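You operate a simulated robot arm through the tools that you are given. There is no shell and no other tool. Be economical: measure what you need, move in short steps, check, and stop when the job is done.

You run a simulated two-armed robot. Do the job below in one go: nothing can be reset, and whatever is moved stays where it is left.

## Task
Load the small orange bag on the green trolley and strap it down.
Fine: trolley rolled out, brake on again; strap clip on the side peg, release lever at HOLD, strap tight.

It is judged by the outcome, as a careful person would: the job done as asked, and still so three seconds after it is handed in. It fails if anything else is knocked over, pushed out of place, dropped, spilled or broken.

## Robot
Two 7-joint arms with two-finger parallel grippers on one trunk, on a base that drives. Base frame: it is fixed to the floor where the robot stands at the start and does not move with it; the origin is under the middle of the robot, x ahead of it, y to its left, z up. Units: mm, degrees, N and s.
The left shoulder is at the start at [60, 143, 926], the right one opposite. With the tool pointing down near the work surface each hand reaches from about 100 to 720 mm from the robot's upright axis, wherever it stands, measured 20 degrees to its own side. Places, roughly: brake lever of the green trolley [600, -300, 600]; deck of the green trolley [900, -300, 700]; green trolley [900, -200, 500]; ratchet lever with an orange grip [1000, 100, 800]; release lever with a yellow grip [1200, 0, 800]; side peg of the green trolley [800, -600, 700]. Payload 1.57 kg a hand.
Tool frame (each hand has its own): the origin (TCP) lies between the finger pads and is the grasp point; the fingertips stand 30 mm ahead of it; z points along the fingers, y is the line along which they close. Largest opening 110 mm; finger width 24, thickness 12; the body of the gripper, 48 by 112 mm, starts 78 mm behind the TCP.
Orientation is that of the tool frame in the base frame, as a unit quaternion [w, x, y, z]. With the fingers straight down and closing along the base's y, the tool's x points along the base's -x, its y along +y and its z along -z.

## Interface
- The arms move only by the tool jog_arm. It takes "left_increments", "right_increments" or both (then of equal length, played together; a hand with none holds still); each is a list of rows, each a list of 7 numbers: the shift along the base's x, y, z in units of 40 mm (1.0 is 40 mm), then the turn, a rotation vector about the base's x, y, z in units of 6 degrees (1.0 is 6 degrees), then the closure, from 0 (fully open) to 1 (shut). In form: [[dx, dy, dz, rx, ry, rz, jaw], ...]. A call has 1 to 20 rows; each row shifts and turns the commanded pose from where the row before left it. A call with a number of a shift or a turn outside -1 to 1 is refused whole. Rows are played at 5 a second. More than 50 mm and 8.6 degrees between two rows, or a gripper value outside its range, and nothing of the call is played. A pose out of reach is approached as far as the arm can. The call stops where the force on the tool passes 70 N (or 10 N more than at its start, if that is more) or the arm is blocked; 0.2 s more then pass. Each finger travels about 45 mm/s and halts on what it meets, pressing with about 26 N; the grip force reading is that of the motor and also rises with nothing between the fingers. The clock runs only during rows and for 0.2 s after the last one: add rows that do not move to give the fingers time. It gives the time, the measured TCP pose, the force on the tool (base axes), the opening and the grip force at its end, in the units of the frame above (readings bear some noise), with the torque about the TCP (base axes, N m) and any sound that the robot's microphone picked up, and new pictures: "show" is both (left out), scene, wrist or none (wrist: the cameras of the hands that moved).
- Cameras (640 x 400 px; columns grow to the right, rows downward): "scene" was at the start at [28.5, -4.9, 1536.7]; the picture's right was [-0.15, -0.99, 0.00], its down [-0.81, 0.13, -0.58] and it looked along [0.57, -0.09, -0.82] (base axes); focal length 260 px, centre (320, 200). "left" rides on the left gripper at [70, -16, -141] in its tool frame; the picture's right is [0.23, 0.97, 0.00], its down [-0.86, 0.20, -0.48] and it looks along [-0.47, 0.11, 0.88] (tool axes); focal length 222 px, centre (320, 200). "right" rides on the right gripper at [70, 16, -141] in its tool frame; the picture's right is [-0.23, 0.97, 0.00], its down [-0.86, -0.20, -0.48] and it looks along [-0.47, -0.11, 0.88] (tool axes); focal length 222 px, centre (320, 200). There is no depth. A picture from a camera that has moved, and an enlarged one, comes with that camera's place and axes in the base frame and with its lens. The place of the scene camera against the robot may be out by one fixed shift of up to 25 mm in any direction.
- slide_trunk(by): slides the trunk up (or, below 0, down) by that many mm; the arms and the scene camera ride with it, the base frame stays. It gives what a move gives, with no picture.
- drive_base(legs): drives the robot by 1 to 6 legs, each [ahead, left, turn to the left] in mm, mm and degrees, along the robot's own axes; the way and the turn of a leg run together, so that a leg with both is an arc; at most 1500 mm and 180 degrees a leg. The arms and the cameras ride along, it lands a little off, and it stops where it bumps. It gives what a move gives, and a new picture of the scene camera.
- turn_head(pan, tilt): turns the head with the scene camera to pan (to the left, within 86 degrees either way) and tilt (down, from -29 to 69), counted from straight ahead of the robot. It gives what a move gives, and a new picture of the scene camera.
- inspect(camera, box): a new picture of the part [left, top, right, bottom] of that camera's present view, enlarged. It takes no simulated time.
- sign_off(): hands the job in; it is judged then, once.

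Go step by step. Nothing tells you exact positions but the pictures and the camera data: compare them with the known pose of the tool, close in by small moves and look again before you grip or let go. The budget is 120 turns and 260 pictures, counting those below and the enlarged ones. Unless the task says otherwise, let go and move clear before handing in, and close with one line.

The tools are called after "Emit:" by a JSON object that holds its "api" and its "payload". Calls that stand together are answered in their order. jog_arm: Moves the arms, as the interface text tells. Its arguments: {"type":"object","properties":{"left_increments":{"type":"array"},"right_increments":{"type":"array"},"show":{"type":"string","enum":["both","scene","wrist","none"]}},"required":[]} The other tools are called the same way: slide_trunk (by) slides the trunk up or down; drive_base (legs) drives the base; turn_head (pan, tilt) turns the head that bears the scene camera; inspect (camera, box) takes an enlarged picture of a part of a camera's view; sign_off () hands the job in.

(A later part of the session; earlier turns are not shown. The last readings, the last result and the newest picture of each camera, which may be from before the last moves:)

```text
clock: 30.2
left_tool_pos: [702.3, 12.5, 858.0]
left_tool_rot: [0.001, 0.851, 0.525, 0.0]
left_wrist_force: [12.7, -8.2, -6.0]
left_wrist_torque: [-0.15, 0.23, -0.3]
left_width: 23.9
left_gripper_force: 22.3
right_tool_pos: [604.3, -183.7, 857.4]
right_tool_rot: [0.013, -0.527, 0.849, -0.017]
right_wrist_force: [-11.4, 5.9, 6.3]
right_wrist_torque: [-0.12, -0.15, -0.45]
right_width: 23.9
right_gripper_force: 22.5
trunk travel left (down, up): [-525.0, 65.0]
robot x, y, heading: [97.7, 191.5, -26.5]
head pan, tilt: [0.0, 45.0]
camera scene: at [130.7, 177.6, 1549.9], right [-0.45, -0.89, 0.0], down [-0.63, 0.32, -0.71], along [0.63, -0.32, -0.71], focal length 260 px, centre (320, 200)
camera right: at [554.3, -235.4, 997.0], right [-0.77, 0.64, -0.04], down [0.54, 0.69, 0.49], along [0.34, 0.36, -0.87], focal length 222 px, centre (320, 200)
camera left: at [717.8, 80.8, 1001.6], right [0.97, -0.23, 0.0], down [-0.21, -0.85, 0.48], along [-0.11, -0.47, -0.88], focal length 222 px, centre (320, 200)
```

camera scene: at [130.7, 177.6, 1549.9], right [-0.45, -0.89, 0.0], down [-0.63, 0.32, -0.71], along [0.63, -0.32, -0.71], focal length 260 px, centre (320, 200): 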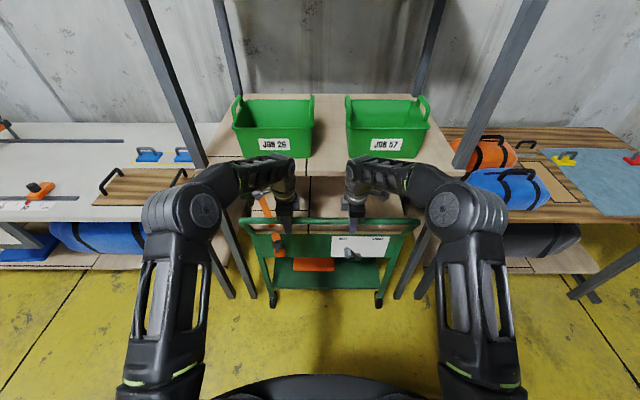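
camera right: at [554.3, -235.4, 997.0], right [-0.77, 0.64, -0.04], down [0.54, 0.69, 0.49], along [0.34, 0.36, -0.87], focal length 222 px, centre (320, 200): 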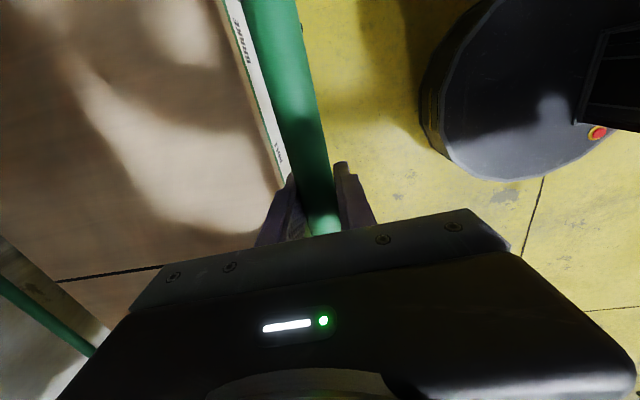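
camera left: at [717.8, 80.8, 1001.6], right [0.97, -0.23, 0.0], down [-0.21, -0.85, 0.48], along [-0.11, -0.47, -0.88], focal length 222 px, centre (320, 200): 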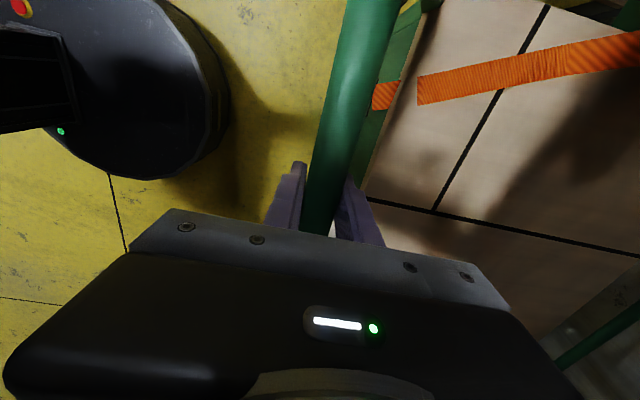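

Both hands grip the handle. Before reversing, glance behind to both sides.

Emit:
{"api": "turn_head", "payload": {"pan": 86, "tilt": 35}}

Emit:
{"api": "turn_head", "payload": {"pan": -86, "tilt": 35}}

Emit:
{"api": "turn_head", "payload": {"pan": 0, "tilt": 45}}

```text
clock: 31.8
left_tool_pos: [704.3, 13.1, 858.8]
left_tool_rot: [0.002, 0.851, 0.526, 0.0]
left_wrist_force: [26.5, -14.2, -9.5]
left_wrist_torque: [0.85, -0.02, -0.37]
left_width: 23.8
left_gripper_force: 36.4
right_tool_pos: [604.9, -183.4, 858.4]
right_tool_rot: [0.013, -0.527, 0.849, -0.017]
right_wrist_force: [-24.1, 11.9, 11.8]
right_wrist_torque: [0.41, -0.59, -0.63]
right_width: 24.1
right_gripper_force: 35.7
trunk travel left (down, up): [-525.0, 65.0]
robot x, y, heading: [94.1, 193.2, -26.5]
head pan, tilt: [85.9, 35.0]
camera scene: at [102.5, 289.7, 1564.8], right [0.86, -0.51, 0.0], down [-0.29, -0.49, -0.82], along [0.42, 0.7, -0.57], focal length 260 px, centre (320, 200)
```

scene: 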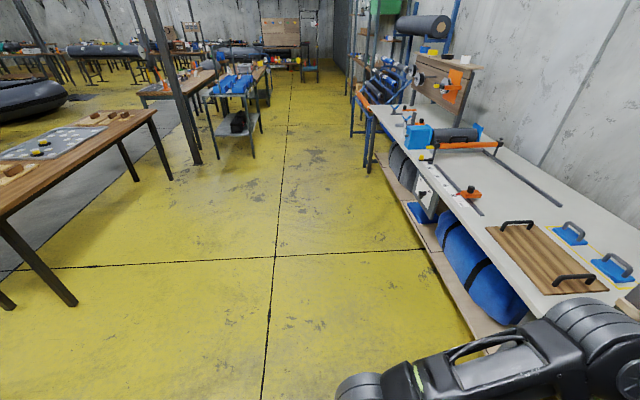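

```text
clock: 34.4
left_tool_pos: [702.3, 12.6, 858.4]
left_tool_rot: [0.002, 0.85, 0.526, 0.0]
left_wrist_force: [27.4, -11.9, -5.1]
left_wrist_torque: [0.1, 0.29, -0.33]
left_width: 24.0
left_gripper_force: 35.9
right_tool_pos: [604.5, -182.3, 857.3]
right_tool_rot: [0.012, -0.528, 0.849, -0.016]
right_wrist_force: [-24.2, 13.2, 5.4]
right_wrist_torque: [-0.08, -0.32, -0.67]
right_width: 23.9
right_gripper_force: 36.5
trunk travel left (down, up): [-525.0, 65.0]
robot x, y, heading: [99.7, 195.2, -26.5]
head pan, tilt: [-85.9, 35.0]
camera scene: at [24.2, 133.0, 1564.8], right [-0.92, 0.38, 0.0], down [0.22, 0.53, -0.82], along [-0.31, -0.76, -0.57], focal length 260 px, centre (320, 200)
```

scene: 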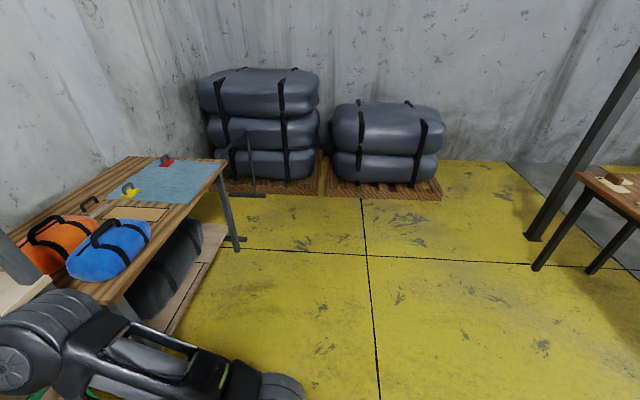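

```text
clock: 36.0
left_tool_pos: [702.0, 13.1, 859.2]
left_tool_rot: [0.002, 0.85, 0.526, 0.0]
left_wrist_force: [26.3, -10.7, -3.0]
left_wrist_torque: [0.05, 0.37, -0.34]
left_width: 23.9
left_gripper_force: 35.6
right_tool_pos: [604.8, -182.0, 857.9]
right_tool_rot: [0.012, -0.527, 0.849, -0.016]
right_wrist_force: [-24.6, 14.6, 2.9]
right_wrist_torque: [-0.18, -0.3, -0.67]
right_width: 23.5
right_gripper_force: 36.0
trunk travel left (down, up): [-525.0, 65.0]
robot x, y, heading: [100.8, 195.2, -26.7]
head pan, tilt: [0.0, 45.0]
camera scene: at [130.5, 178.0, 1549.9], right [-0.45, -0.89, 0.0], down [-0.63, 0.32, -0.71], along [0.63, -0.32, -0.71], focal length 260 px, centre (320, 200)
```

scene: 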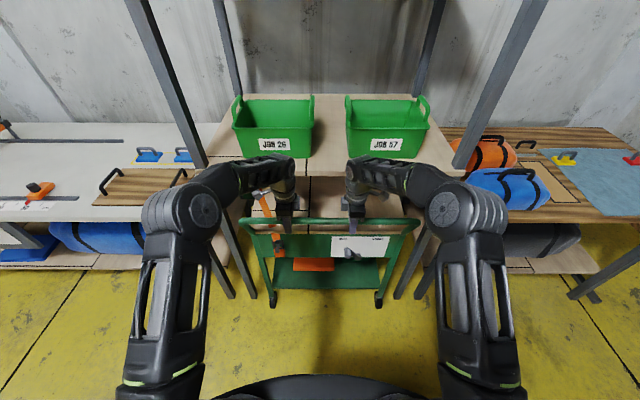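

Space behind is clear. Pull back 150 mm as a trial.

Emit:
{"api": "drive_base", "payload": {"legs": [[-150, 0, 0]]}}

```text
clock: 37.4
left_tool_pos: [566.3, 80.3, 858.0]
left_tool_rot: [0.002, 0.85, 0.526, 0.001]
left_wrist_force: [28.1, -14.7, -6.0]
left_wrist_torque: [0.55, 0.09, -0.44]
left_width: 23.9
left_gripper_force: 36.1
right_tool_pos: [468.5, -114.7, 857.3]
right_tool_rot: [0.012, -0.528, 0.849, -0.018]
right_wrist_force: [-25.9, 12.5, 2.5]
right_wrist_torque: [-0.5, -0.19, -0.76]
right_width: 24.1
right_gripper_force: 35.6
trunk travel left (down, up): [-525.0, 65.0]
robot x, y, heading: [-38.6, 261.9, -26.2]
head pan, tilt: [0.0, 45.0]
camera scene: at [-5.5, 245.5, 1549.9], right [-0.45, -0.9, 0.0], down [-0.63, 0.32, -0.71], along [0.63, -0.31, -0.71], focal length 260 px, centre (320, 200)
```

scene: 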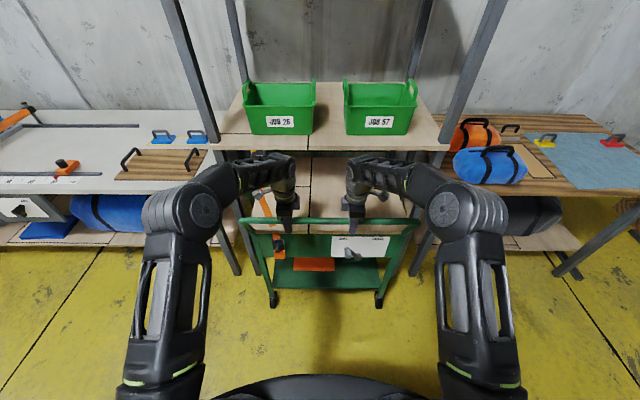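

It rolls cleanly with me. Continue another 450 mm.

Emit:
{"api": "drive_base", "payload": {"legs": [[-250, 0, 0], [-200, 0, 0]]}}

```text
clock: 40.2
left_tool_pos: [221.1, 254.5, 858.6]
left_tool_rot: [0.018, 0.85, 0.527, 0.008]
left_wrist_force: [9.2, -6.0, -12.7]
left_wrist_torque: [-0.18, 0.09, -0.58]
left_width: 23.9
left_gripper_force: 36.2
right_tool_pos: [123.6, 60.4, 858.8]
right_tool_rot: [0.025, -0.527, 0.849, -0.028]
right_wrist_force: [10.4, -1.1, -12.1]
right_wrist_torque: [-0.05, -0.07, -0.68]
right_width: 23.9
right_gripper_force: 36.3
trunk travel left (down, up): [-525.0, 65.0]
robot x, y, heading: [-395.8, 441.1, -26.4]
head pan, tilt: [0.0, 45.0]
stopped in leg 2: the force on the tool passed its limit (the readings are from after the stop); the commanded pose is now the measured one
camera scene: at [-360.0, 422.1, 1549.6], right [-0.44, -0.9, 0.0], down [-0.64, 0.32, -0.7], along [0.63, -0.31, -0.71], focal length 260 px, centre (320, 200)
```

scene: 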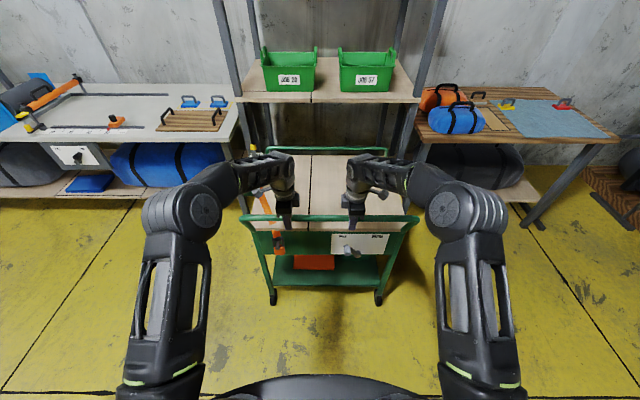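

The trolley hit the end of its travel (about 550 mm out), fully clear of the shelf. Inspect.

Emit:
{"api": "inspect", "payload": {"camera": "scene", "box": [220, 130, 440, 310]}}

Emit:
{"api": "inspect", "payload": {"camera": "right", "box": [0, 0, 640, 400]}}

Emit:
{"api": "inspect", "payload": {"camera": "left", "box": [0, 0, 640, 400]}}

```text
2.22 times, centred on (330, 220) of scene
camera zoom: at [-360.0, 422.1, 1549.6], right [-0.44, -0.9, 0.0], down [-0.64, 0.32, -0.7], along [0.63, -0.31, -0.71], focal length 577 px, centre (298, 156)
```

zoom: 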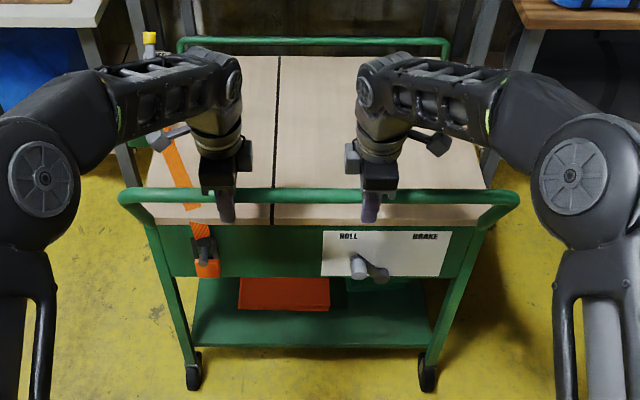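

```text
1.00 times, centred on (320, 200) of right
camera zoom: at [68.1, 8.1, 996.8], right [-0.77, 0.63, -0.07], down [0.52, 0.69, 0.5], along [0.37, 0.35, -0.86], focal length 222 px, centre (320, 200)
```

zoom: 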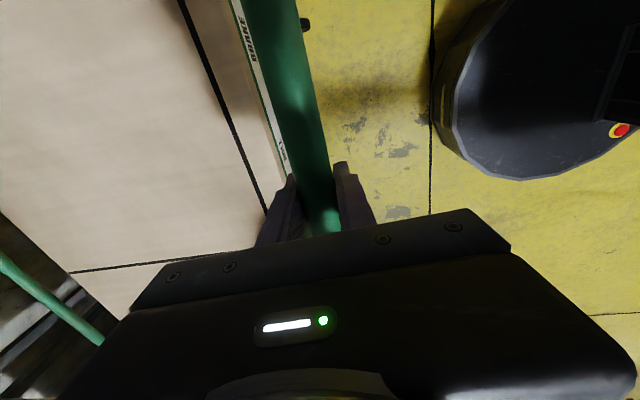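

```text
1.00 times, centred on (320, 200) of left
camera zoom: at [231.8, 326.5, 1001.2], right [0.97, -0.23, 0.04], down [-0.22, -0.84, 0.49], along [-0.08, -0.49, -0.87], focal length 222 px, centre (320, 200)
```

zoom: 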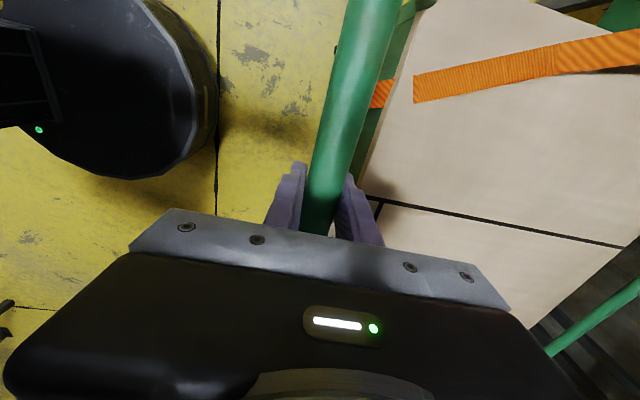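

Fully clear. Now release the right hand, retract and unyaw it, leaving the left hand holding the handle.

Emit:
{"api": "jog_arm", "payload": {"right_increments": [[0, 0, 0, 0, 0, 0, 0], [0, 0, 0, 0, 0, 0, 0], [0, 0, 0.85, 0, 0, 0, 0], [0, 0, 0.85, 0, 0, 0, 0], [0, 0, 0.85, 0, 0, 0, 0], [-0.8, 0.38, 0, 0, 0, -1, 0], [-0.8, 0.38, 0, 0, 0, -1, 0], [-0.8, 0.38, 0, 0, 0, -1, 0], [-0.8, 0.38, 0, 0, 0, -1, 0], [-0.8, 0.38, 0, 0, 0, -1, 0], [0, 0, 0, 0, 0, -1, 0], [0, 0, 0, 0, 0, -1, 0], [0, 0, 0, 0, 0, -1, 0], [0, 0, 0, 0, 0, -1, 0], [0, 0, 0, 0, 0, -1, 0], [0, 0, 0, 0, 0, -1, 0], [0, 0, 0, 0, 0, -1, 0], [0, 0, 0, 0, 0, -1, 0], [0, 0, 0, 0, 0, -1, 0], [0, 0, 0, 0, 0, -1, 0]], "show": "none"}}

Emit:
{"api": "jog_arm", "payload": {"right_increments": [[0, 0, -0.98, -0.446, -0.895, 0, 0], [0, 0, -0.98, -0.446, -0.895, 0, 0], [0, 0, -0.98, -0.446, -0.895, 0, 0], [0, 0, -0.98, -0.446, -0.895, 0, 0], [0, 0, -0.98, -0.446, -0.895, 0, 0], [0, 0, -0.98, -0.446, -0.895, 0, 0], [0, 0, -0.98, -0.446, -0.895, 0, 0], [0, 0, -0.98, 0, 0, 0, 0], [0, 0, -0.98, 0, 0, 0, 0.35], [0.8, -0.4, 0, 0, 0, 0, 0.35], [0.8, -0.4, 0, 0, 0, 0, 0.35], [0, 0, 0, 0, 0, 0, 0.35]], "show": "both"}}

```text
clock: 44.4
left_tool_pos: [220.9, 255.0, 859.0]
left_tool_rot: [0.019, 0.849, 0.528, 0.009]
left_wrist_force: [24.5, -10.6, -21.9]
left_wrist_torque: [0.22, 0.23, -0.62]
left_width: 23.7
left_gripper_force: 36.0
right_tool_pos: [-37.2, 136.2, 963.5]
right_tool_rot: [-0.006, 0.227, 0.973, -0.039]
right_wrist_force: [-0.1, -0.1, 0.8]
right_wrist_torque: [0.0, 0.01, 0.02]
right_width: 110.2
right_gripper_force: 0.0
trunk travel left (down, up): [-525.0, 65.0]
robot x, y, heading: [-401.5, 441.1, -26.4]
head pan, tilt: [0.0, 45.0]
```

```text
clock: 47.0
left_tool_pos: [221.4, 253.9, 860.7]
left_tool_rot: [0.019, 0.849, 0.528, 0.008]
left_wrist_force: [26.2, -10.8, -13.9]
left_wrist_torque: [0.13, 0.31, -0.57]
left_width: 23.9
left_gripper_force: 35.6
right_tool_pos: [24.9, 103.6, 610.2]
right_tool_rot: [0.344, 0.225, 0.904, -0.12]
right_wrist_force: [0.2, -0.7, 0.2]
right_wrist_torque: [-0.01, -0.04, 0.01]
right_width: 71.4
right_gripper_force: 0.0
trunk travel left (down, up): [-525.0, 65.0]
robot x, y, heading: [-399.4, 440.0, -26.5]
head pan, tilt: [0.0, 45.0]
camera scene: at [-360.8, 422.7, 1549.7], right [-0.44, -0.9, 0.0], down [-0.64, 0.32, -0.7], along [0.63, -0.31, -0.71], focal length 260 px, centre (320, 200)
camera right: at [-93.1, 193.8, 664.7], right [0.63, 0.77, 0.09], down [0.2, -0.27, 0.94], along [0.75, -0.57, -0.33], focal length 222 px, centre (320, 200)
```

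scene: 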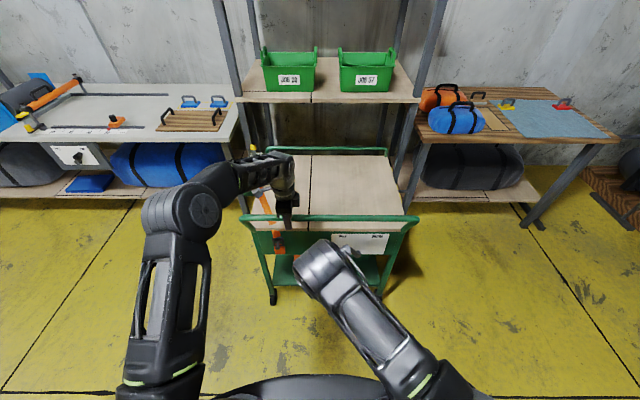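
right: 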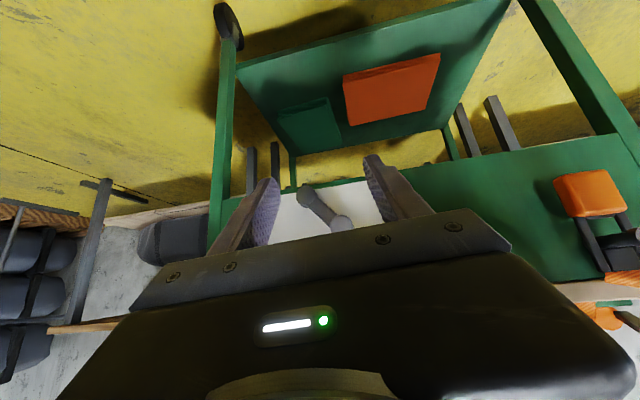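

Emit:
{"api": "jog_arm", "payload": {"right_increments": [[0.74, -0.354, -0.025, 0, 0, 0, 0.35], [0.74, -0.354, -0.025, 0, 0, 0, 0.35], [0.74, -0.354, -0.025, 0, 0, 0, 0.35], [0.74, -0.354, -0.025, 0, 0, 0, 0.35], [0, 0, 0, 0, 0, 0, 1], [0, 0, 0, 0, 0, 0, 1], [0, 0, 0, 0, 0, 0, 1], [0, 0, 0, 0, 0, 0, 1], [0, 0, 0, 0, 0, 0, 1]], "show": "wrist"}}

```text
clock: 49.0
left_tool_pos: [220.3, 255.0, 860.2]
left_tool_rot: [0.019, 0.849, 0.527, 0.01]
left_wrist_force: [29.1, -2.4, -8.5]
left_wrist_torque: [-0.81, 0.8, -0.62]
left_width: 23.4
left_gripper_force: 35.7
right_tool_pos: [141.6, 43.4, 604.2]
right_tool_rot: [0.343, 0.226, 0.904, -0.122]
right_wrist_force: [-6.0, -23.2, -0.6]
right_wrist_torque: [0.06, 0.05, 0.22]
right_width: 29.5
right_gripper_force: 37.2
trunk travel left (down, up): [-525.0, 65.0]
robot x, y, heading: [-398.0, 442.0, -26.4]
head pan, tilt: [0.0, 45.0]
camera right: at [24.6, 134.5, 660.3], right [0.63, 0.77, 0.09], down [0.2, -0.27, 0.94], along [0.75, -0.57, -0.33], focal length 222 px, centre (320, 200)
```

right: 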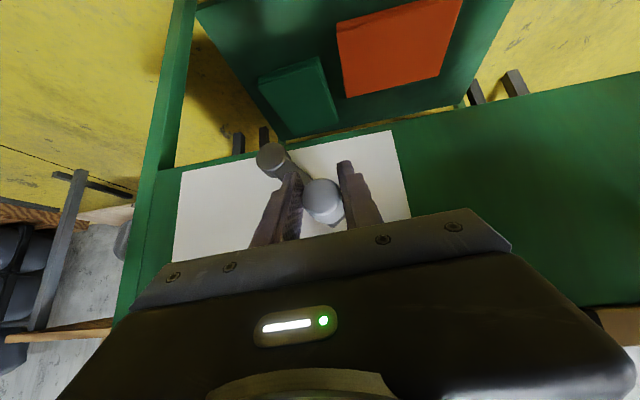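

Gripped again; swing back to BRAKE.

Emit:
{"api": "jog_arm", "payload": {"right_increments": [[-0.2, -0.403, 0.265, 0, 0, 0, 1], [-0.225, -0.452, 0.14, 0, 0, 0, 1], [-0.233, -0.468, 0.005, 0, 0, 0, 1], [-0.225, -0.452, -0.13, 0, 0, 0, 1], [-0.203, -0.407, -0.255, 0, 0, 0, 1], [-0.08, -0.16, -0.17, 0, 0, 0, 1], [0, 0, 0, 0, 0, 0, 1]], "show": "none"}}

Emit:
{"api": "jog_arm", "payload": {"right_increments": [[0, 0, 0, 0, 0, 0, 0.35], [0, 0, 0, 0, 0, 0, 0.35], [0, 0, 0, 0, 0, 0, 0.35]], "show": "wrist"}}

```text
clock: 50.6
left_tool_pos: [219.7, 256.1, 860.0]
left_tool_rot: [0.021, 0.849, 0.528, 0.008]
left_wrist_force: [29.6, -12.4, -8.6]
left_wrist_torque: [-0.2, 0.46, -0.57]
left_width: 23.8
left_gripper_force: 36.3
right_tool_pos: [97.5, -47.5, 599.4]
right_tool_rot: [0.343, 0.225, 0.904, -0.12]
right_wrist_force: [0.2, 5.8, 2.5]
right_wrist_torque: [0.42, -0.47, 0.28]
right_width: 29.5
right_gripper_force: 38.5
trunk travel left (down, up): [-525.0, 65.0]
robot x, y, heading: [-398.8, 442.7, -26.5]
head pan, tilt: [0.0, 45.0]
```

```text
clock: 51.4
left_tool_pos: [221.1, 255.8, 860.9]
left_tool_rot: [0.02, 0.849, 0.528, 0.008]
left_wrist_force: [29.1, -11.2, -6.3]
left_wrist_torque: [0.07, 0.37, -0.62]
left_width: 24.0
left_gripper_force: 35.8
right_tool_pos: [96.2, -46.7, 600.0]
right_tool_rot: [0.343, 0.224, 0.904, -0.12]
right_wrist_force: [0.4, 0.1, 0.1]
right_wrist_torque: [0.0, -0.03, -0.04]
right_width: 71.6
right_gripper_force: 0.1
trunk travel left (down, up): [-525.0, 65.0]
robot x, y, heading: [-398.5, 439.5, -26.6]
head pan, tilt: [0.0, 45.0]
camera right: at [-20.8, 42.2, 654.5], right [0.63, 0.77, 0.09], down [0.2, -0.27, 0.94], along [0.75, -0.57, -0.33], focal length 222 px, centre (320, 200)
```

right: 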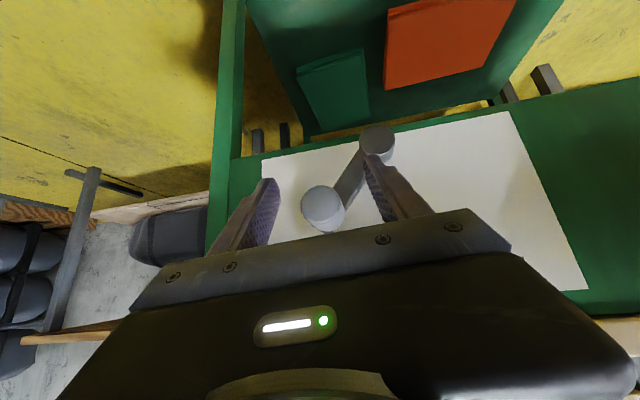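

Nudge once more to be sure it's against the BRAKE stop.

Emit:
{"api": "jog_arm", "payload": {"right_increments": [[0, 0, 0, 0, 0, 0, 1], [0, 0, 0, 0, 0, 0, 1], [0, 0, 0, 0, 0, 0, 1], [-0.1, -0.2, -0.15, 0, 0, 0, 1], [0, 0, 0, 0, 0, 0, 1]], "show": "none"}}

Emit:
{"api": "jog_arm", "payload": {"right_increments": [[0, 0, 0, 0, 0, 0, 0.35], [0, 0, 0, 0, 0, 0, 0.35], [0, 0, 0, 0, 0, 0, 0.35], [-0.894, 0.448, 0, 0, 0, 0, 0], [-0.894, 0.448, 0, 0, 0, 0, 0], [-0.894, 0.448, 0, 0, 0, 0, 0], [-0.894, 0.448, 0, 0, 0, 0, 0], [-0.894, 0.448, 0, 0, 0, 0, 0]], "show": "both"}}

```text
clock: 52.6
left_tool_pos: [221.6, 255.5, 860.4]
left_tool_rot: [0.023, 0.85, 0.527, 0.007]
left_wrist_force: [32.2, -22.5, -15.1]
left_wrist_torque: [1.07, -0.08, -0.54]
left_width: 23.9
left_gripper_force: 36.0
right_tool_pos: [97.1, -49.3, 595.0]
right_tool_rot: [0.346, 0.222, 0.904, -0.118]
right_wrist_force: [5.4, 26.4, 17.0]
right_wrist_torque: [0.13, -0.28, 0.4]
right_width: 29.4
right_gripper_force: 37.1
trunk travel left (down, up): [-525.0, 65.0]
robot x, y, heading: [-395.1, 444.2, -26.5]
head pan, tilt: [0.0, 45.0]
```

```text
clock: 54.4
left_tool_pos: [220.7, 254.9, 860.9]
left_tool_rot: [0.022, 0.85, 0.527, 0.009]
left_wrist_force: [29.4, -11.6, -5.8]
left_wrist_torque: [0.51, -0.09, -0.63]
left_width: 23.8
left_gripper_force: 36.2
right_tool_pos: [-85.7, 35.8, 592.1]
right_tool_rot: [0.343, 0.224, 0.904, -0.12]
right_wrist_force: [-0.2, 0.3, 0.6]
right_wrist_torque: [0.0, -0.01, 0.02]
right_width: 110.1
right_gripper_force: 0.2
trunk travel left (down, up): [-525.0, 65.0]
robot x, y, heading: [-393.5, 440.6, -26.4]
head pan, tilt: [0.0, 45.0]
camera scene: at [-361.4, 422.8, 1549.8], right [-0.44, -0.9, 0.0], down [-0.64, 0.32, -0.7], along [0.63, -0.31, -0.71], focal length 260 px, centre (320, 200)
camera right: at [-203.3, 124.8, 648.6], right [0.63, 0.77, 0.09], down [0.2, -0.27, 0.94], along [0.75, -0.57, -0.32], focal length 222 px, centre (320, 200)
```

scene: 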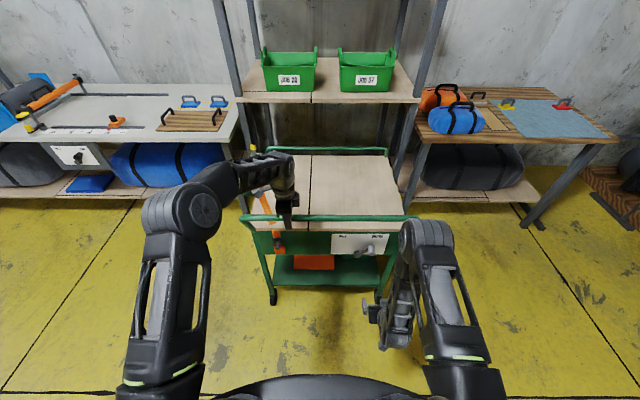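
right: 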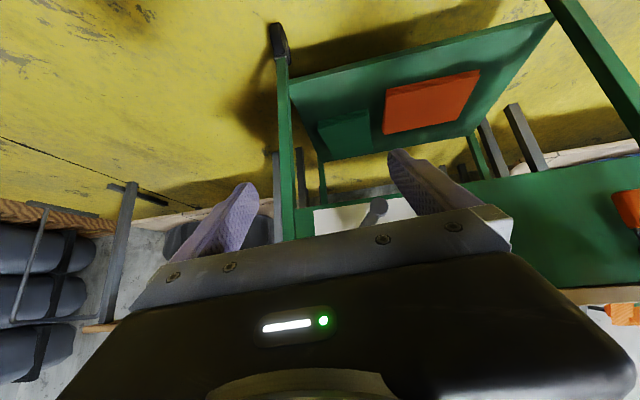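

Brake is on. Free the left hand upward and bring the right hand upright and up.

Emit:
{"api": "jog_arm", "payload": {"left_increments": [[0, 0, 0, 0, 0, 0, 0], [0, 0, 0, 0, 0, 0, 0], [0, 0, 0, 0, 0, 0, 0], [0, 0, 0.9, 0, 0, 0, 0], [0, 0, 0.9, 0, 0, 0, 0], [0, 0, 0.9, 0, 0, 0, 0], [-0.8, 0.4, 0.4, 0, 0, 0, 0], [-0.8, 0.4, 0.4, 0, 0, 0, 0], [-0.8, 0.4, 0.4, 0, 0, 0, 0], [-0.8, 0.4, 0.4, 0, 0, 0, 0]], "right_increments": [[0, 0, 0.98, 0.446, 0.895, 0, 0], [0, 0, 0.98, 0.446, 0.895, 0, 0], [0, 0, 0.98, 0.446, 0.895, 0, 0], [0, 0, 0.98, 0.446, 0.895, 0, 0], [0, 0, 0.98, 0.446, 0.895, 0, 0], [0, 0, 0.98, 0.446, 0.895, 0, 0], [0, 0, 0.98, 0.446, 0.895, 0, 0], [0, 0, 0.98, 0, 0, 0, 0], [0, 0, 0.98, 0, 0, 0, 0], [0, 0, 0.98, 0, 0, 0, 0]], "show": "scene"}}

Emit:
{"api": "inspect", "payload": {"camera": "scene", "box": [220, 130, 440, 310]}}

Emit:
{"api": "inspect", "payload": {"camera": "scene", "box": [400, 70, 620, 200]}}

```text
clock: 56.6
left_tool_pos: [86.4, 323.4, 1033.8]
left_tool_rot: [0.02, 0.849, 0.528, 0.009]
left_wrist_force: [-1.1, 0.1, 0.3]
left_wrist_torque: [-0.01, -0.02, 0.05]
left_width: 109.9
left_gripper_force: 0.1
right_tool_pos: [-88.4, 35.3, 991.4]
right_tool_rot: [-0.004, 0.226, 0.973, -0.04]
right_wrist_force: [0.4, 0.1, 0.4]
right_wrist_torque: [0.0, 0.01, -0.02]
right_width: 110.0
right_gripper_force: 0.0
trunk travel left (down, up): [-525.0, 65.0]
robot x, y, heading: [-396.2, 441.6, -26.5]
head pan, tilt: [0.0, 45.0]
camera scene: at [-367.2, 425.1, 1550.0], right [-0.44, -0.9, 0.0], down [-0.63, 0.31, -0.71], along [0.63, -0.31, -0.71], focal length 260 px, centre (320, 200)
```

scene: 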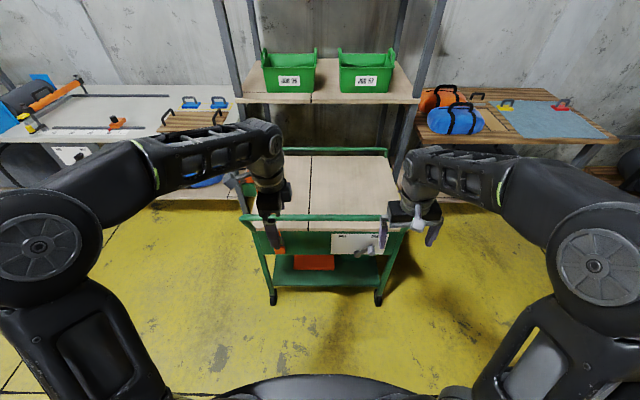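

```text
2.22 times, centred on (330, 220) of scene
camera zoom: at [-367.2, 425.1, 1550.0], right [-0.44, -0.9, 0.0], down [-0.63, 0.31, -0.71], along [0.63, -0.31, -0.71], focal length 577 px, centre (298, 156)
```

zoom: 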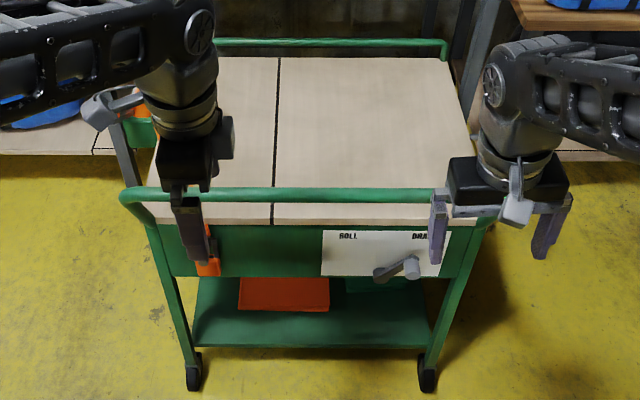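

```text
2.91 times, centred on (510, 135) of scene
camera zoom: at [-367.2, 425.1, 1550.0], right [-0.44, -0.9, 0.0], down [-0.63, 0.31, -0.71], along [0.63, -0.31, -0.71], focal length 755 px, centre (-233, 389)
```

zoom: 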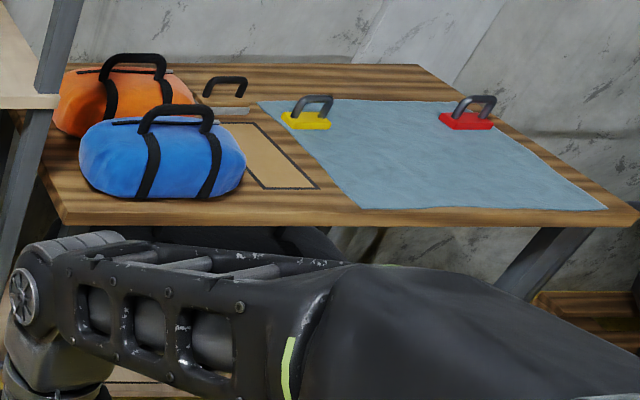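

Brake lever clearly at BRAKE. Next drive round to the trolley's left to see the strap, ratchet and release lever.

Emit:
{"api": "drive_base", "payload": {"legs": [[0, 650, 0], [0, 0, -35]]}}

Emit:
{"api": "inspect", "payload": {"camera": "scene", "box": [200, 100, 460, 300]}}

```text
clock: 61.9
left_tool_pos: [221.8, 649.7, 1033.9]
left_tool_rot: [0.021, 0.97, 0.241, 0.003]
left_wrist_force: [0.4, 0.6, 0.6]
left_wrist_torque: [-0.02, 0.0, -0.01]
left_width: 110.0
left_gripper_force: 0.0
right_tool_pos: [-88.2, 521.2, 990.1]
right_tool_rot: [-0.016, 0.515, 0.856, -0.035]
right_wrist_force: [-0.5, 0.1, 0.3]
right_wrist_torque: [0.0, -0.03, 0.0]
right_width: 109.9
right_gripper_force: 0.0
trunk travel left (down, up): [-525.0, 65.0]
robot x, y, heading: [-101.2, 1027.8, -62.1]
head pan, tilt: [0.0, 45.0]
camera scene: at [-93.0, 992.0, 1549.9], right [-0.88, -0.47, 0.0], down [-0.33, 0.63, -0.71], along [0.33, -0.63, -0.71], focal length 260 px, centre (320, 200)
```

scene: 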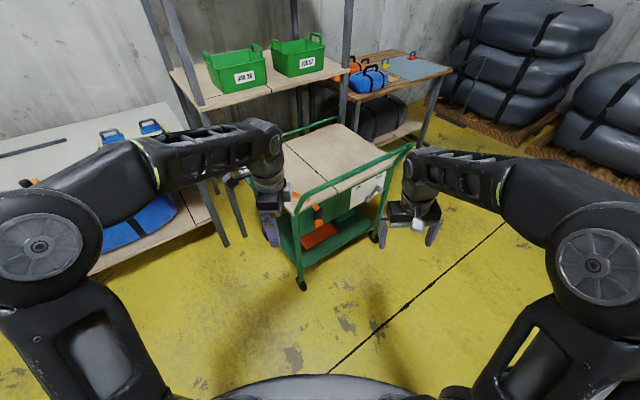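

```text
2.00 times, centred on (330, 200) of scene
camera zoom: at [-93.0, 992.0, 1549.9], right [-0.88, -0.47, 0.0], down [-0.33, 0.63, -0.71], along [0.33, -0.63, -0.71], focal length 519 px, centre (300, 200)
```

zoom: 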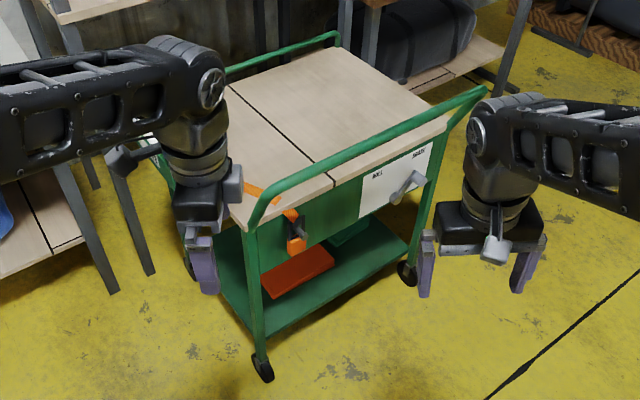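

Emit:
{"api": "jog_arm", "payload": {"left_increments": [[0.85, 0.45, 0, 0, 0, 1, 0], [0.85, 0.45, 0, 0, 0, 1, 0], [0.85, 0.45, 0, 0, 0, 1, 0], [0.85, 0.45, 0, 0, 0, 1, 0], [0.85, 0.45, 0, 0, 0, 1, 0], [0.85, 0.45, 0, 0, 0, 1, 0], [0, 0, 0, 0, 0, 1, 0], [0, 0, 0, 0, 0, 1, 0], [0, 0, 0, 0, 0, 1, 0], [0, 0, 0, 0, 0, 1, 0], [0, 0, 0, 0, 0, 1, 0], [0, 0, 0, 0, 0, 1, 0], [0, 0, 0, 0, 0, 1, 0], [0, 0, 0, 0, 0, 1, 0], [0, 0, 0, 0, 0, 1, 0]], "show": "none"}}

Emit:
{"api": "drive_base", "payload": {"legs": [[0, 450, 0], [0, 0, -25]]}}

Emit:
{"api": "inspect", "payload": {"camera": "scene", "box": [200, 100, 460, 300]}}

```text
clock: 65.1
left_tool_pos: [426.0, 758.2, 1033.4]
left_tool_rot: [0.013, 0.515, 0.857, 0.016]
left_wrist_force: [0.0, -0.7, 0.0]
left_wrist_torque: [0.01, -0.02, 0.01]
left_width: 110.1
left_gripper_force: 0.0
right_tool_pos: [-88.3, 520.7, 989.6]
right_tool_rot: [-0.017, 0.514, 0.857, -0.037]
right_wrist_force: [0.6, -0.1, -0.6]
right_wrist_torque: [0.02, 0.01, 0.04]
right_width: 110.0
right_gripper_force: 0.0
trunk travel left (down, up): [-525.0, 65.0]
robot x, y, heading: [-103.5, 1031.6, -62.2]
head pan, tilt: [0.0, 45.0]
```

```text
clock: 69.1
left_tool_pos: [649.4, 763.7, 1033.4]
left_tool_rot: [0.017, 0.69, 0.723, 0.013]
left_wrist_force: [0.1, -0.4, 0.3]
left_wrist_torque: [0.03, -0.02, 0.02]
left_width: 110.1
left_gripper_force: 0.0
right_tool_pos: [82.0, 767.4, 990.6]
right_tool_rot: [-0.024, 0.69, 0.723, -0.032]
right_wrist_force: [-0.1, 0.4, 0.2]
right_wrist_torque: [0.04, 0.0, -0.01]
right_width: 110.0
right_gripper_force: 0.1
trunk travel left (down, up): [-525.0, 65.0]
robot x, y, heading: [286.5, 1237.1, -87.5]
head pan, tilt: [0.0, 45.0]
camera scene: at [274.7, 1191.6, 1549.9], right [-1.0, -0.05, 0.0], down [-0.03, 0.71, -0.71], along [0.03, -0.71, -0.71], focal length 260 px, centre (320, 200)
```

scene: 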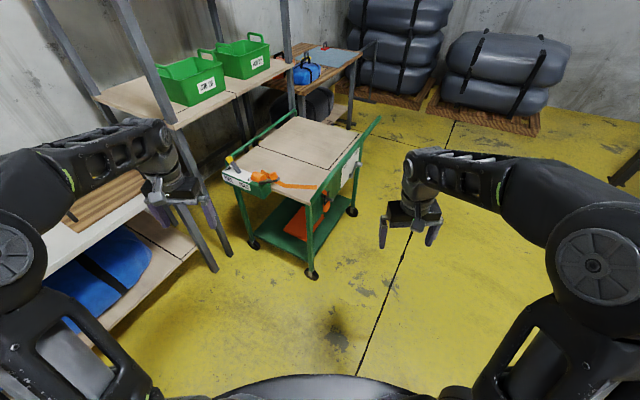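

```text
2.00 times, centred on (330, 200) of scene
camera zoom: at [274.7, 1191.6, 1549.9], right [-1.0, -0.05, 0.0], down [-0.03, 0.71, -0.71], along [0.03, -0.71, -0.71], focal length 519 px, centre (300, 200)
```

zoom: 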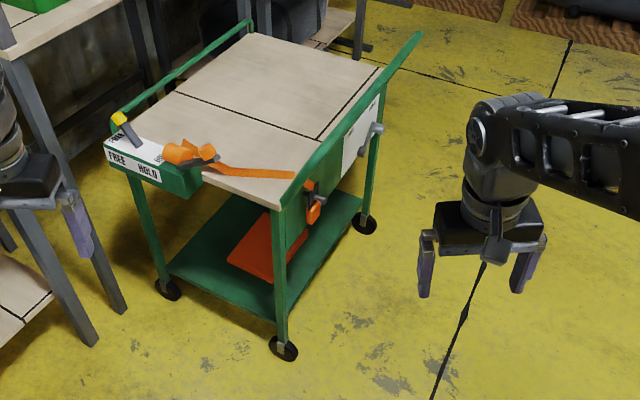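

Now I see the winch box on the trolley's left side. Zoom closer.

Emit:
{"api": "inspect", "payload": {"camera": "scene", "box": [215, 145, 345, 225]}}

```text
4.92 times, centred on (280, 185) of scene
camera zoom: at [274.7, 1191.6, 1549.9], right [-1.0, -0.05, 0.0], down [-0.03, 0.71, -0.71], along [0.03, -0.71, -0.71], focal length 1278 px, centre (517, 274)
```

zoom: 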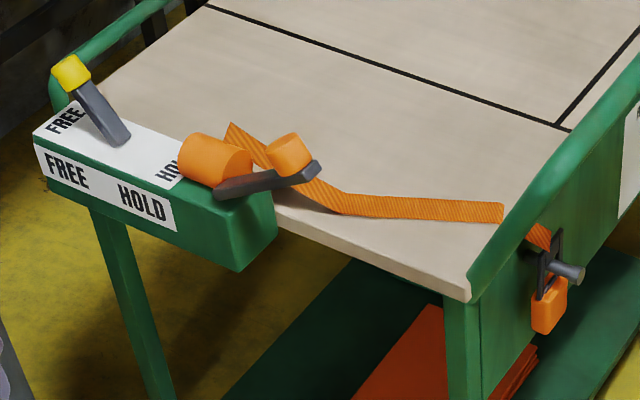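

The winch: release lever now at FREE (rear), HOLD toward the front; ratchet with orange grip at the box's front; clip parked on a pin on the front panel. First fetch the bag: drive round the front to the right-hand table.

Emit:
{"api": "drive_base", "payload": {"legs": [[0, 0, 61], [-250, 0, 0], [0, -1000, 0], [0, -886, 0], [400, 0, 0]]}}

```text
clock: 84.9
left_tool_pos: [168.8, -450.8, 1033.6]
left_tool_rot: [0.007, 0.225, 0.974, 0.02]
left_wrist_force: [-0.8, 0.2, 0.0]
left_wrist_torque: [0.02, 0.02, 0.0]
left_width: 110.0
left_gripper_force: 0.1
right_tool_pos: [-107.0, -944.6, 990.3]
right_tool_rot: [-0.004, 0.225, 0.974, -0.04]
right_wrist_force: [0.0, 0.0, 0.6]
right_wrist_torque: [0.01, 0.02, -0.01]
right_width: 109.9
right_gripper_force: 0.0
trunk travel left (down, up): [-525.0, 65.0]
robot x, y, heading: [-421.3, -542.2, -26.0]
head pan, tilt: [0.0, 45.0]
camera scene: at [-386.7, -558.0, 1549.9], right [-0.44, -0.9, 0.0], down [-0.64, 0.31, -0.71], along [0.63, -0.31, -0.71], focal length 260 px, centre (320, 200)
```

scene: 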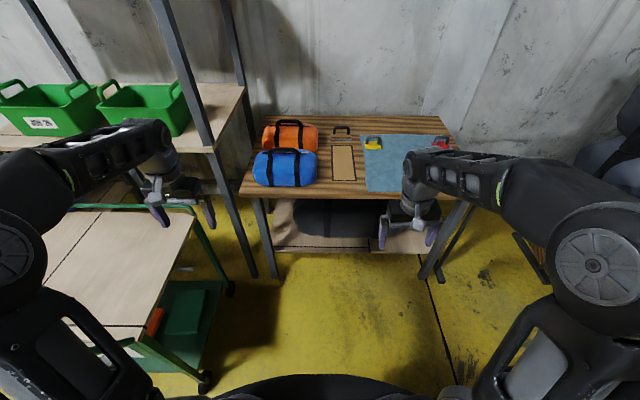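

Emit:
{"api": "inspect", "payload": {"camera": "scene", "box": [60, 180, 260, 340]}}

Emit:
{"api": "inspect", "payload": {"camera": "scene", "box": [230, 100, 380, 210]}}

```text
2.50 times, centred on (160, 260) of scene
camera zoom: at [-386.7, -558.0, 1549.9], right [-0.44, -0.9, 0.0], down [-0.64, 0.31, -0.71], along [0.63, -0.31, -0.71], focal length 649 px, centre (720, 50)
```

zoom: 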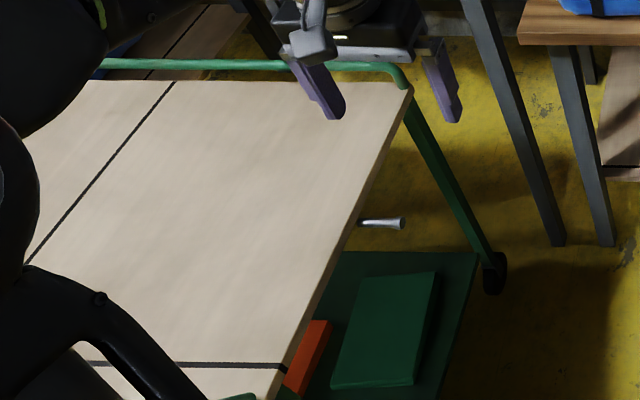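

```text
3.64 times, centred on (305, 155) of scene
camera zoom: at [-386.7, -558.0, 1549.9], right [-0.44, -0.9, 0.0], down [-0.64, 0.31, -0.71], along [0.63, -0.31, -0.71], focal length 944 px, centre (374, 364)
```

zoom: 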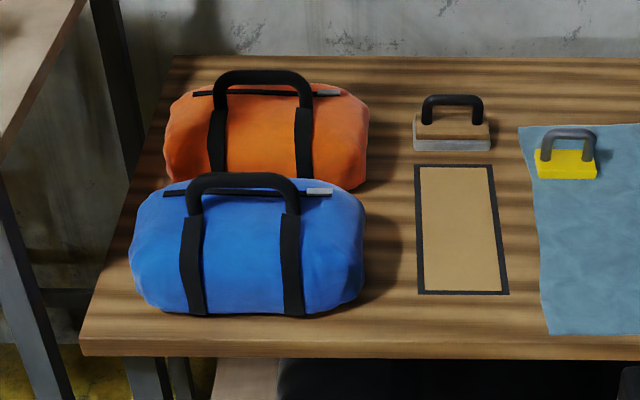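

Orange bag's handle is at about [679,-918,950], bar along the table's length. Prepare the left hand (yawed to close fore-aft) ahead of my left shoulder and raise the trunk.

Emit:
{"api": "jog_arm", "payload": {"left_increments": [[-0.565, -0.82, 0.1, 0, 0, -1, 0], [-0.565, -0.82, 0.1, 0, 0, -1, 0], [-0.565, -0.82, 0.1, 0, 0, -1, 0], [-0.565, -0.82, 0.1, 0, 0, -1, 0], [-0.565, -0.82, 0.1, 0, 0, -1, 0], [0, 0, 0, 0, 0, -1, 0], [0, 0, 0, 0, 0, -1, 0], [0, 0, 0, 0, 0, -1, 0], [0, 0, 0, 0, 0, -1, 0], [0, 0, 0, 0, 0, -1, 0], [0, 0, 0, 0, 0, -1, 0], [0, 0, 0, 0, 0, -1, 0], [0, 0, 0, 0, 0, -1, 0], [0, 0, 0, 0, 0, -1, 0], [0, 0, 0, 0, 0, -1, 0]], "show": "none"}}

Emit:
{"api": "slide_trunk", "payload": {"by": 65}}

Emit:
{"api": "drive_base", "payload": {"legs": [[425, 0, 0]]}}

Emit:
{"api": "inspect", "payload": {"camera": "left", "box": [0, 0, 640, 400]}}

```text
clock: 88.1
left_tool_pos: [54.7, -613.9, 1054.9]
left_tool_rot: [0.019, 0.849, 0.528, 0.009]
left_wrist_force: [0.5, 0.2, 0.2]
left_wrist_torque: [-0.03, -0.01, -0.01]
left_width: 110.0
left_gripper_force: 0.1
right_tool_pos: [-106.8, -943.7, 990.3]
right_tool_rot: [-0.005, 0.224, 0.974, -0.04]
right_wrist_force: [0.5, 0.3, -0.4]
right_wrist_torque: [0.0, -0.02, 0.03]
right_width: 110.3
right_gripper_force: 0.1
trunk travel left (down, up): [-525.0, 65.0]
robot x, y, heading: [-419.7, -538.8, -26.2]
head pan, tilt: [0.0, 45.0]
```

```text
clock: 89.2
left_tool_pos: [56.6, -612.9, 1117.9]
left_tool_rot: [0.019, 0.848, 0.53, 0.009]
left_wrist_force: [-0.1, 0.5, 0.3]
left_wrist_torque: [0.01, -0.03, 0.02]
left_width: 109.7
left_gripper_force: 0.0
right_tool_pos: [-107.9, -944.7, 1054.8]
right_tool_rot: [-0.004, 0.224, 0.974, -0.039]
right_wrist_force: [0.8, 0.1, 0.4]
right_wrist_torque: [-0.01, 0.0, -0.01]
right_width: 109.9
right_gripper_force: 0.0
trunk travel left (down, up): [-590.0, 0.0]
robot x, y, heading: [-421.9, -540.9, -26.2]
head pan, tilt: [0.0, 45.0]
```

```text
clock: 91.8
left_tool_pos: [446.5, -806.1, 1118.5]
left_tool_rot: [0.019, 0.849, 0.529, 0.009]
left_wrist_force: [0.0, 0.2, -1.0]
left_wrist_torque: [0.01, 0.0, 0.01]
left_width: 110.2
left_gripper_force: 0.0
right_tool_pos: [283.8, -1137.0, 1054.5]
right_tool_rot: [-0.004, 0.224, 0.974, -0.039]
right_wrist_force: [0.5, -0.8, -0.6]
right_wrist_torque: [0.03, 0.01, 0.02]
right_width: 109.7
right_gripper_force: 0.0
trunk travel left (down, up): [-590.0, 0.0]
robot x, y, heading: [-28.9, -729.8, -26.0]
head pan, tilt: [0.0, 45.0]
camera scene: at [3.9, -749.6, 1614.9], right [-0.44, -0.9, 0.0], down [-0.64, 0.31, -0.71], along [0.63, -0.31, -0.71], focal length 260 px, centre (320, 200)
```

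scene: 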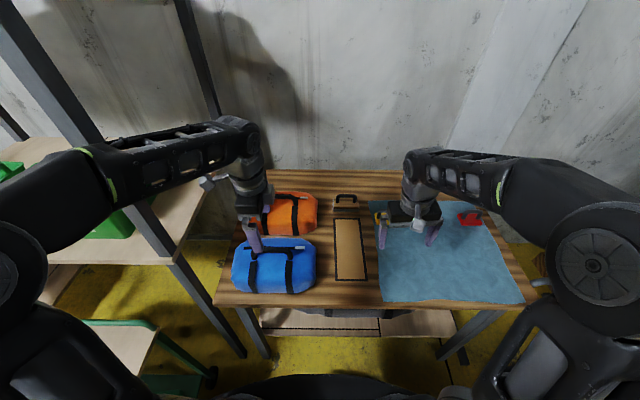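

```text
1.00 times, centred on (320, 200) of left
camera zoom: at [456.7, -734.8, 1261.1], right [0.97, -0.22, 0.04], down [-0.21, -0.84, 0.49], along [-0.08, -0.49, -0.87], focal length 222 px, centre (320, 200)
```

zoom: 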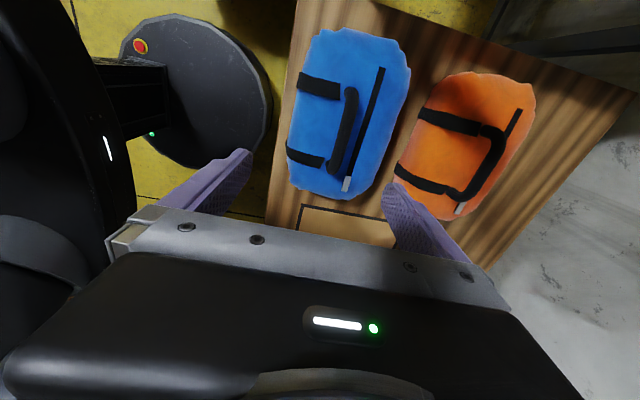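

Handle centre at about [673,-909,945]. Close the last 90 mm and move the left hand above it.

Emit:
{"api": "drive_base", "payload": {"legs": [[90, 0, 0]]}}

Emit:
{"api": "jog_arm", "payload": {"left_increments": [[0.9, -0.4, -0.2, 0, 0, 0, 0], [0.9, -0.4, -0.2, 0, 0, 0, 0], [0.9, -0.4, -0.2, 0, 0, 0, 0], [0.6, -0.3, -0.2, 0, 0, 0, 0], [0, 0, 0, 0, 0, 0, 0]], "show": "both"}}

```text
clock: 92.9
left_tool_pos: [526.0, -845.3, 1117.5]
left_tool_rot: [0.021, 0.848, 0.529, 0.009]
left_wrist_force: [0.6, -0.5, 0.1]
left_wrist_torque: [0.0, 0.01, -0.02]
left_width: 109.9
left_gripper_force: 0.0
right_tool_pos: [362.5, -1175.6, 1055.0]
right_tool_rot: [-0.005, 0.226, 0.973, -0.04]
right_wrist_force: [1.3, -0.2, -0.3]
right_wrist_torque: [0.01, 0.01, -0.02]
right_width: 110.2
right_gripper_force: 0.0
trunk travel left (down, up): [-590.0, 0.0]
robot x, y, heading: [49.8, -774.2, -26.3]
head pan, tilt: [0.0, 45.0]
camera scene: at [83.4, -788.7, 1614.9], right [-0.44, -0.9, 0.0], down [-0.64, 0.31, -0.71], along [0.63, -0.31, -0.71], focal length 260 px, centre (320, 200)
```

scene: 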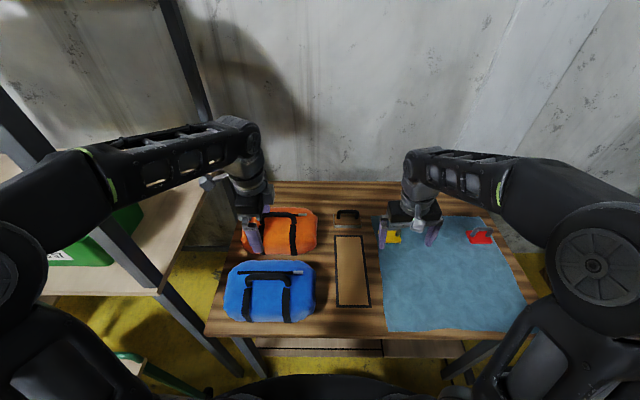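

```text
clock: 94.1
left_tool_pos: [655.5, -903.0, 1085.7]
left_tool_rot: [0.019, 0.848, 0.529, 0.009]
left_wrist_force: [-0.5, -0.3, -0.6]
left_wrist_torque: [0.02, 0.0, -0.01]
left_width: 109.9
left_gripper_force: 0.1
right_tool_pos: [361.1, -1174.7, 1055.5]
right_tool_rot: [-0.004, 0.224, 0.974, -0.039]
right_wrist_force: [0.2, 0.1, 0.5]
right_wrist_torque: [-0.01, 0.0, 0.02]
right_width: 109.7
right_gripper_force: 0.1
trunk travel left (down, up): [-590.0, 0.0]
robot x, y, heading: [50.6, -773.8, -26.3]
head pan, tilt: [0.0, 45.0]
camera scene: at [81.4, -787.6, 1615.0], right [-0.44, -0.9, 0.0], down [-0.63, 0.31, -0.71], along [0.63, -0.31, -0.71], focal length 260 px, centre (320, 200)
camera left: at [666.2, -832.3, 1228.1], right [0.97, -0.22, 0.04], down [-0.21, -0.84, 0.49], along [-0.08, -0.49, -0.87], focal length 222 px, centre (320, 200)
```

scene: 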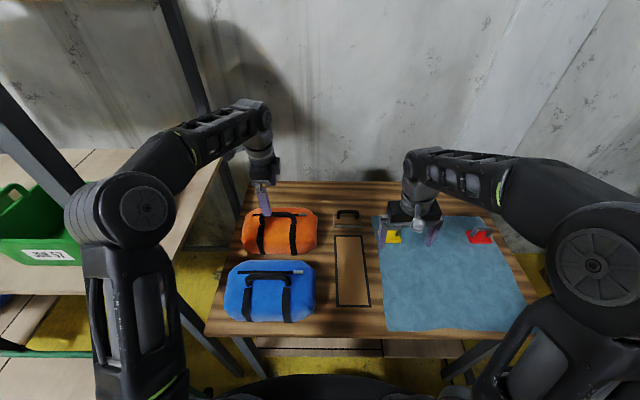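
left: 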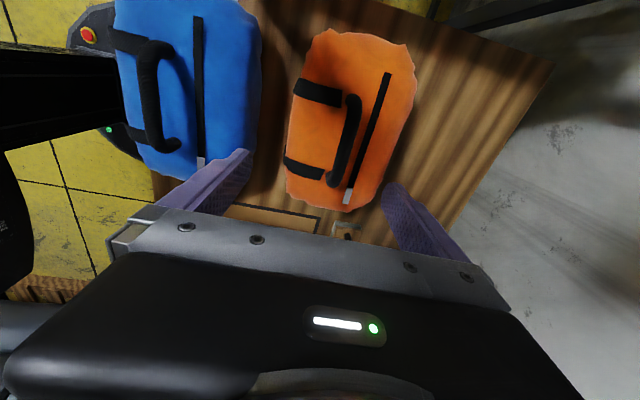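

Bar triangulated at [694,-921,922]. Move over and descend partway.

Emit:
{"api": "jog_arm", "payload": {"left_increments": [[0.48, -0.23, -0.3, 0, 0, 0, 0], [0.48, -0.22, -0.7, 0, 0, 0, 0], [0, 0, -0.9, 0, 0, 0, 0], [0, 0, -0.9, 0, 0, 0, 0], [0, 0, 0, 0, 0, 0, 0]], "show": "wrist"}}

```text
clock: 95.3
left_tool_pos: [696.1, -924.2, 975.4]
left_tool_rot: [0.019, 0.848, 0.529, 0.009]
left_wrist_force: [-0.9, -0.5, 0.4]
left_wrist_torque: [0.01, -0.01, -0.03]
left_width: 109.9
left_gripper_force: 0.0
right_tool_pos: [360.9, -1174.6, 1054.7]
right_tool_rot: [-0.005, 0.225, 0.974, -0.039]
right_wrist_force: [-0.7, -0.6, -1.4]
right_wrist_torque: [0.03, -0.04, -0.01]
right_width: 110.0
right_gripper_force: 0.1
trunk travel left (down, up): [-590.0, 0.0]
robot x, y, heading: [48.7, -771.1, -26.4]
head pan, tilt: [0.0, 45.0]
camera left: at [706.3, -852.3, 1117.2], right [0.97, -0.22, 0.04], down [-0.21, -0.84, 0.49], along [-0.08, -0.49, -0.87], focal length 222 px, centre (320, 200)
```

left: 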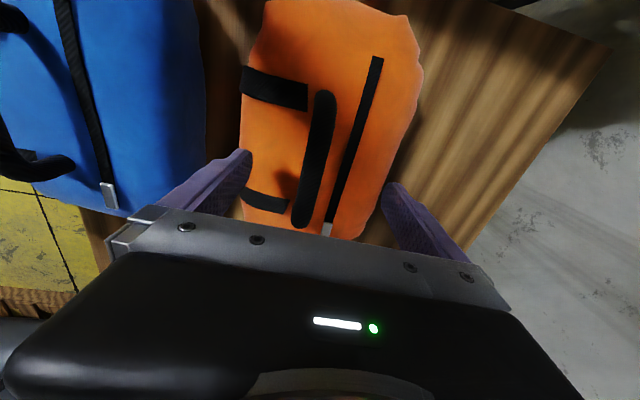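

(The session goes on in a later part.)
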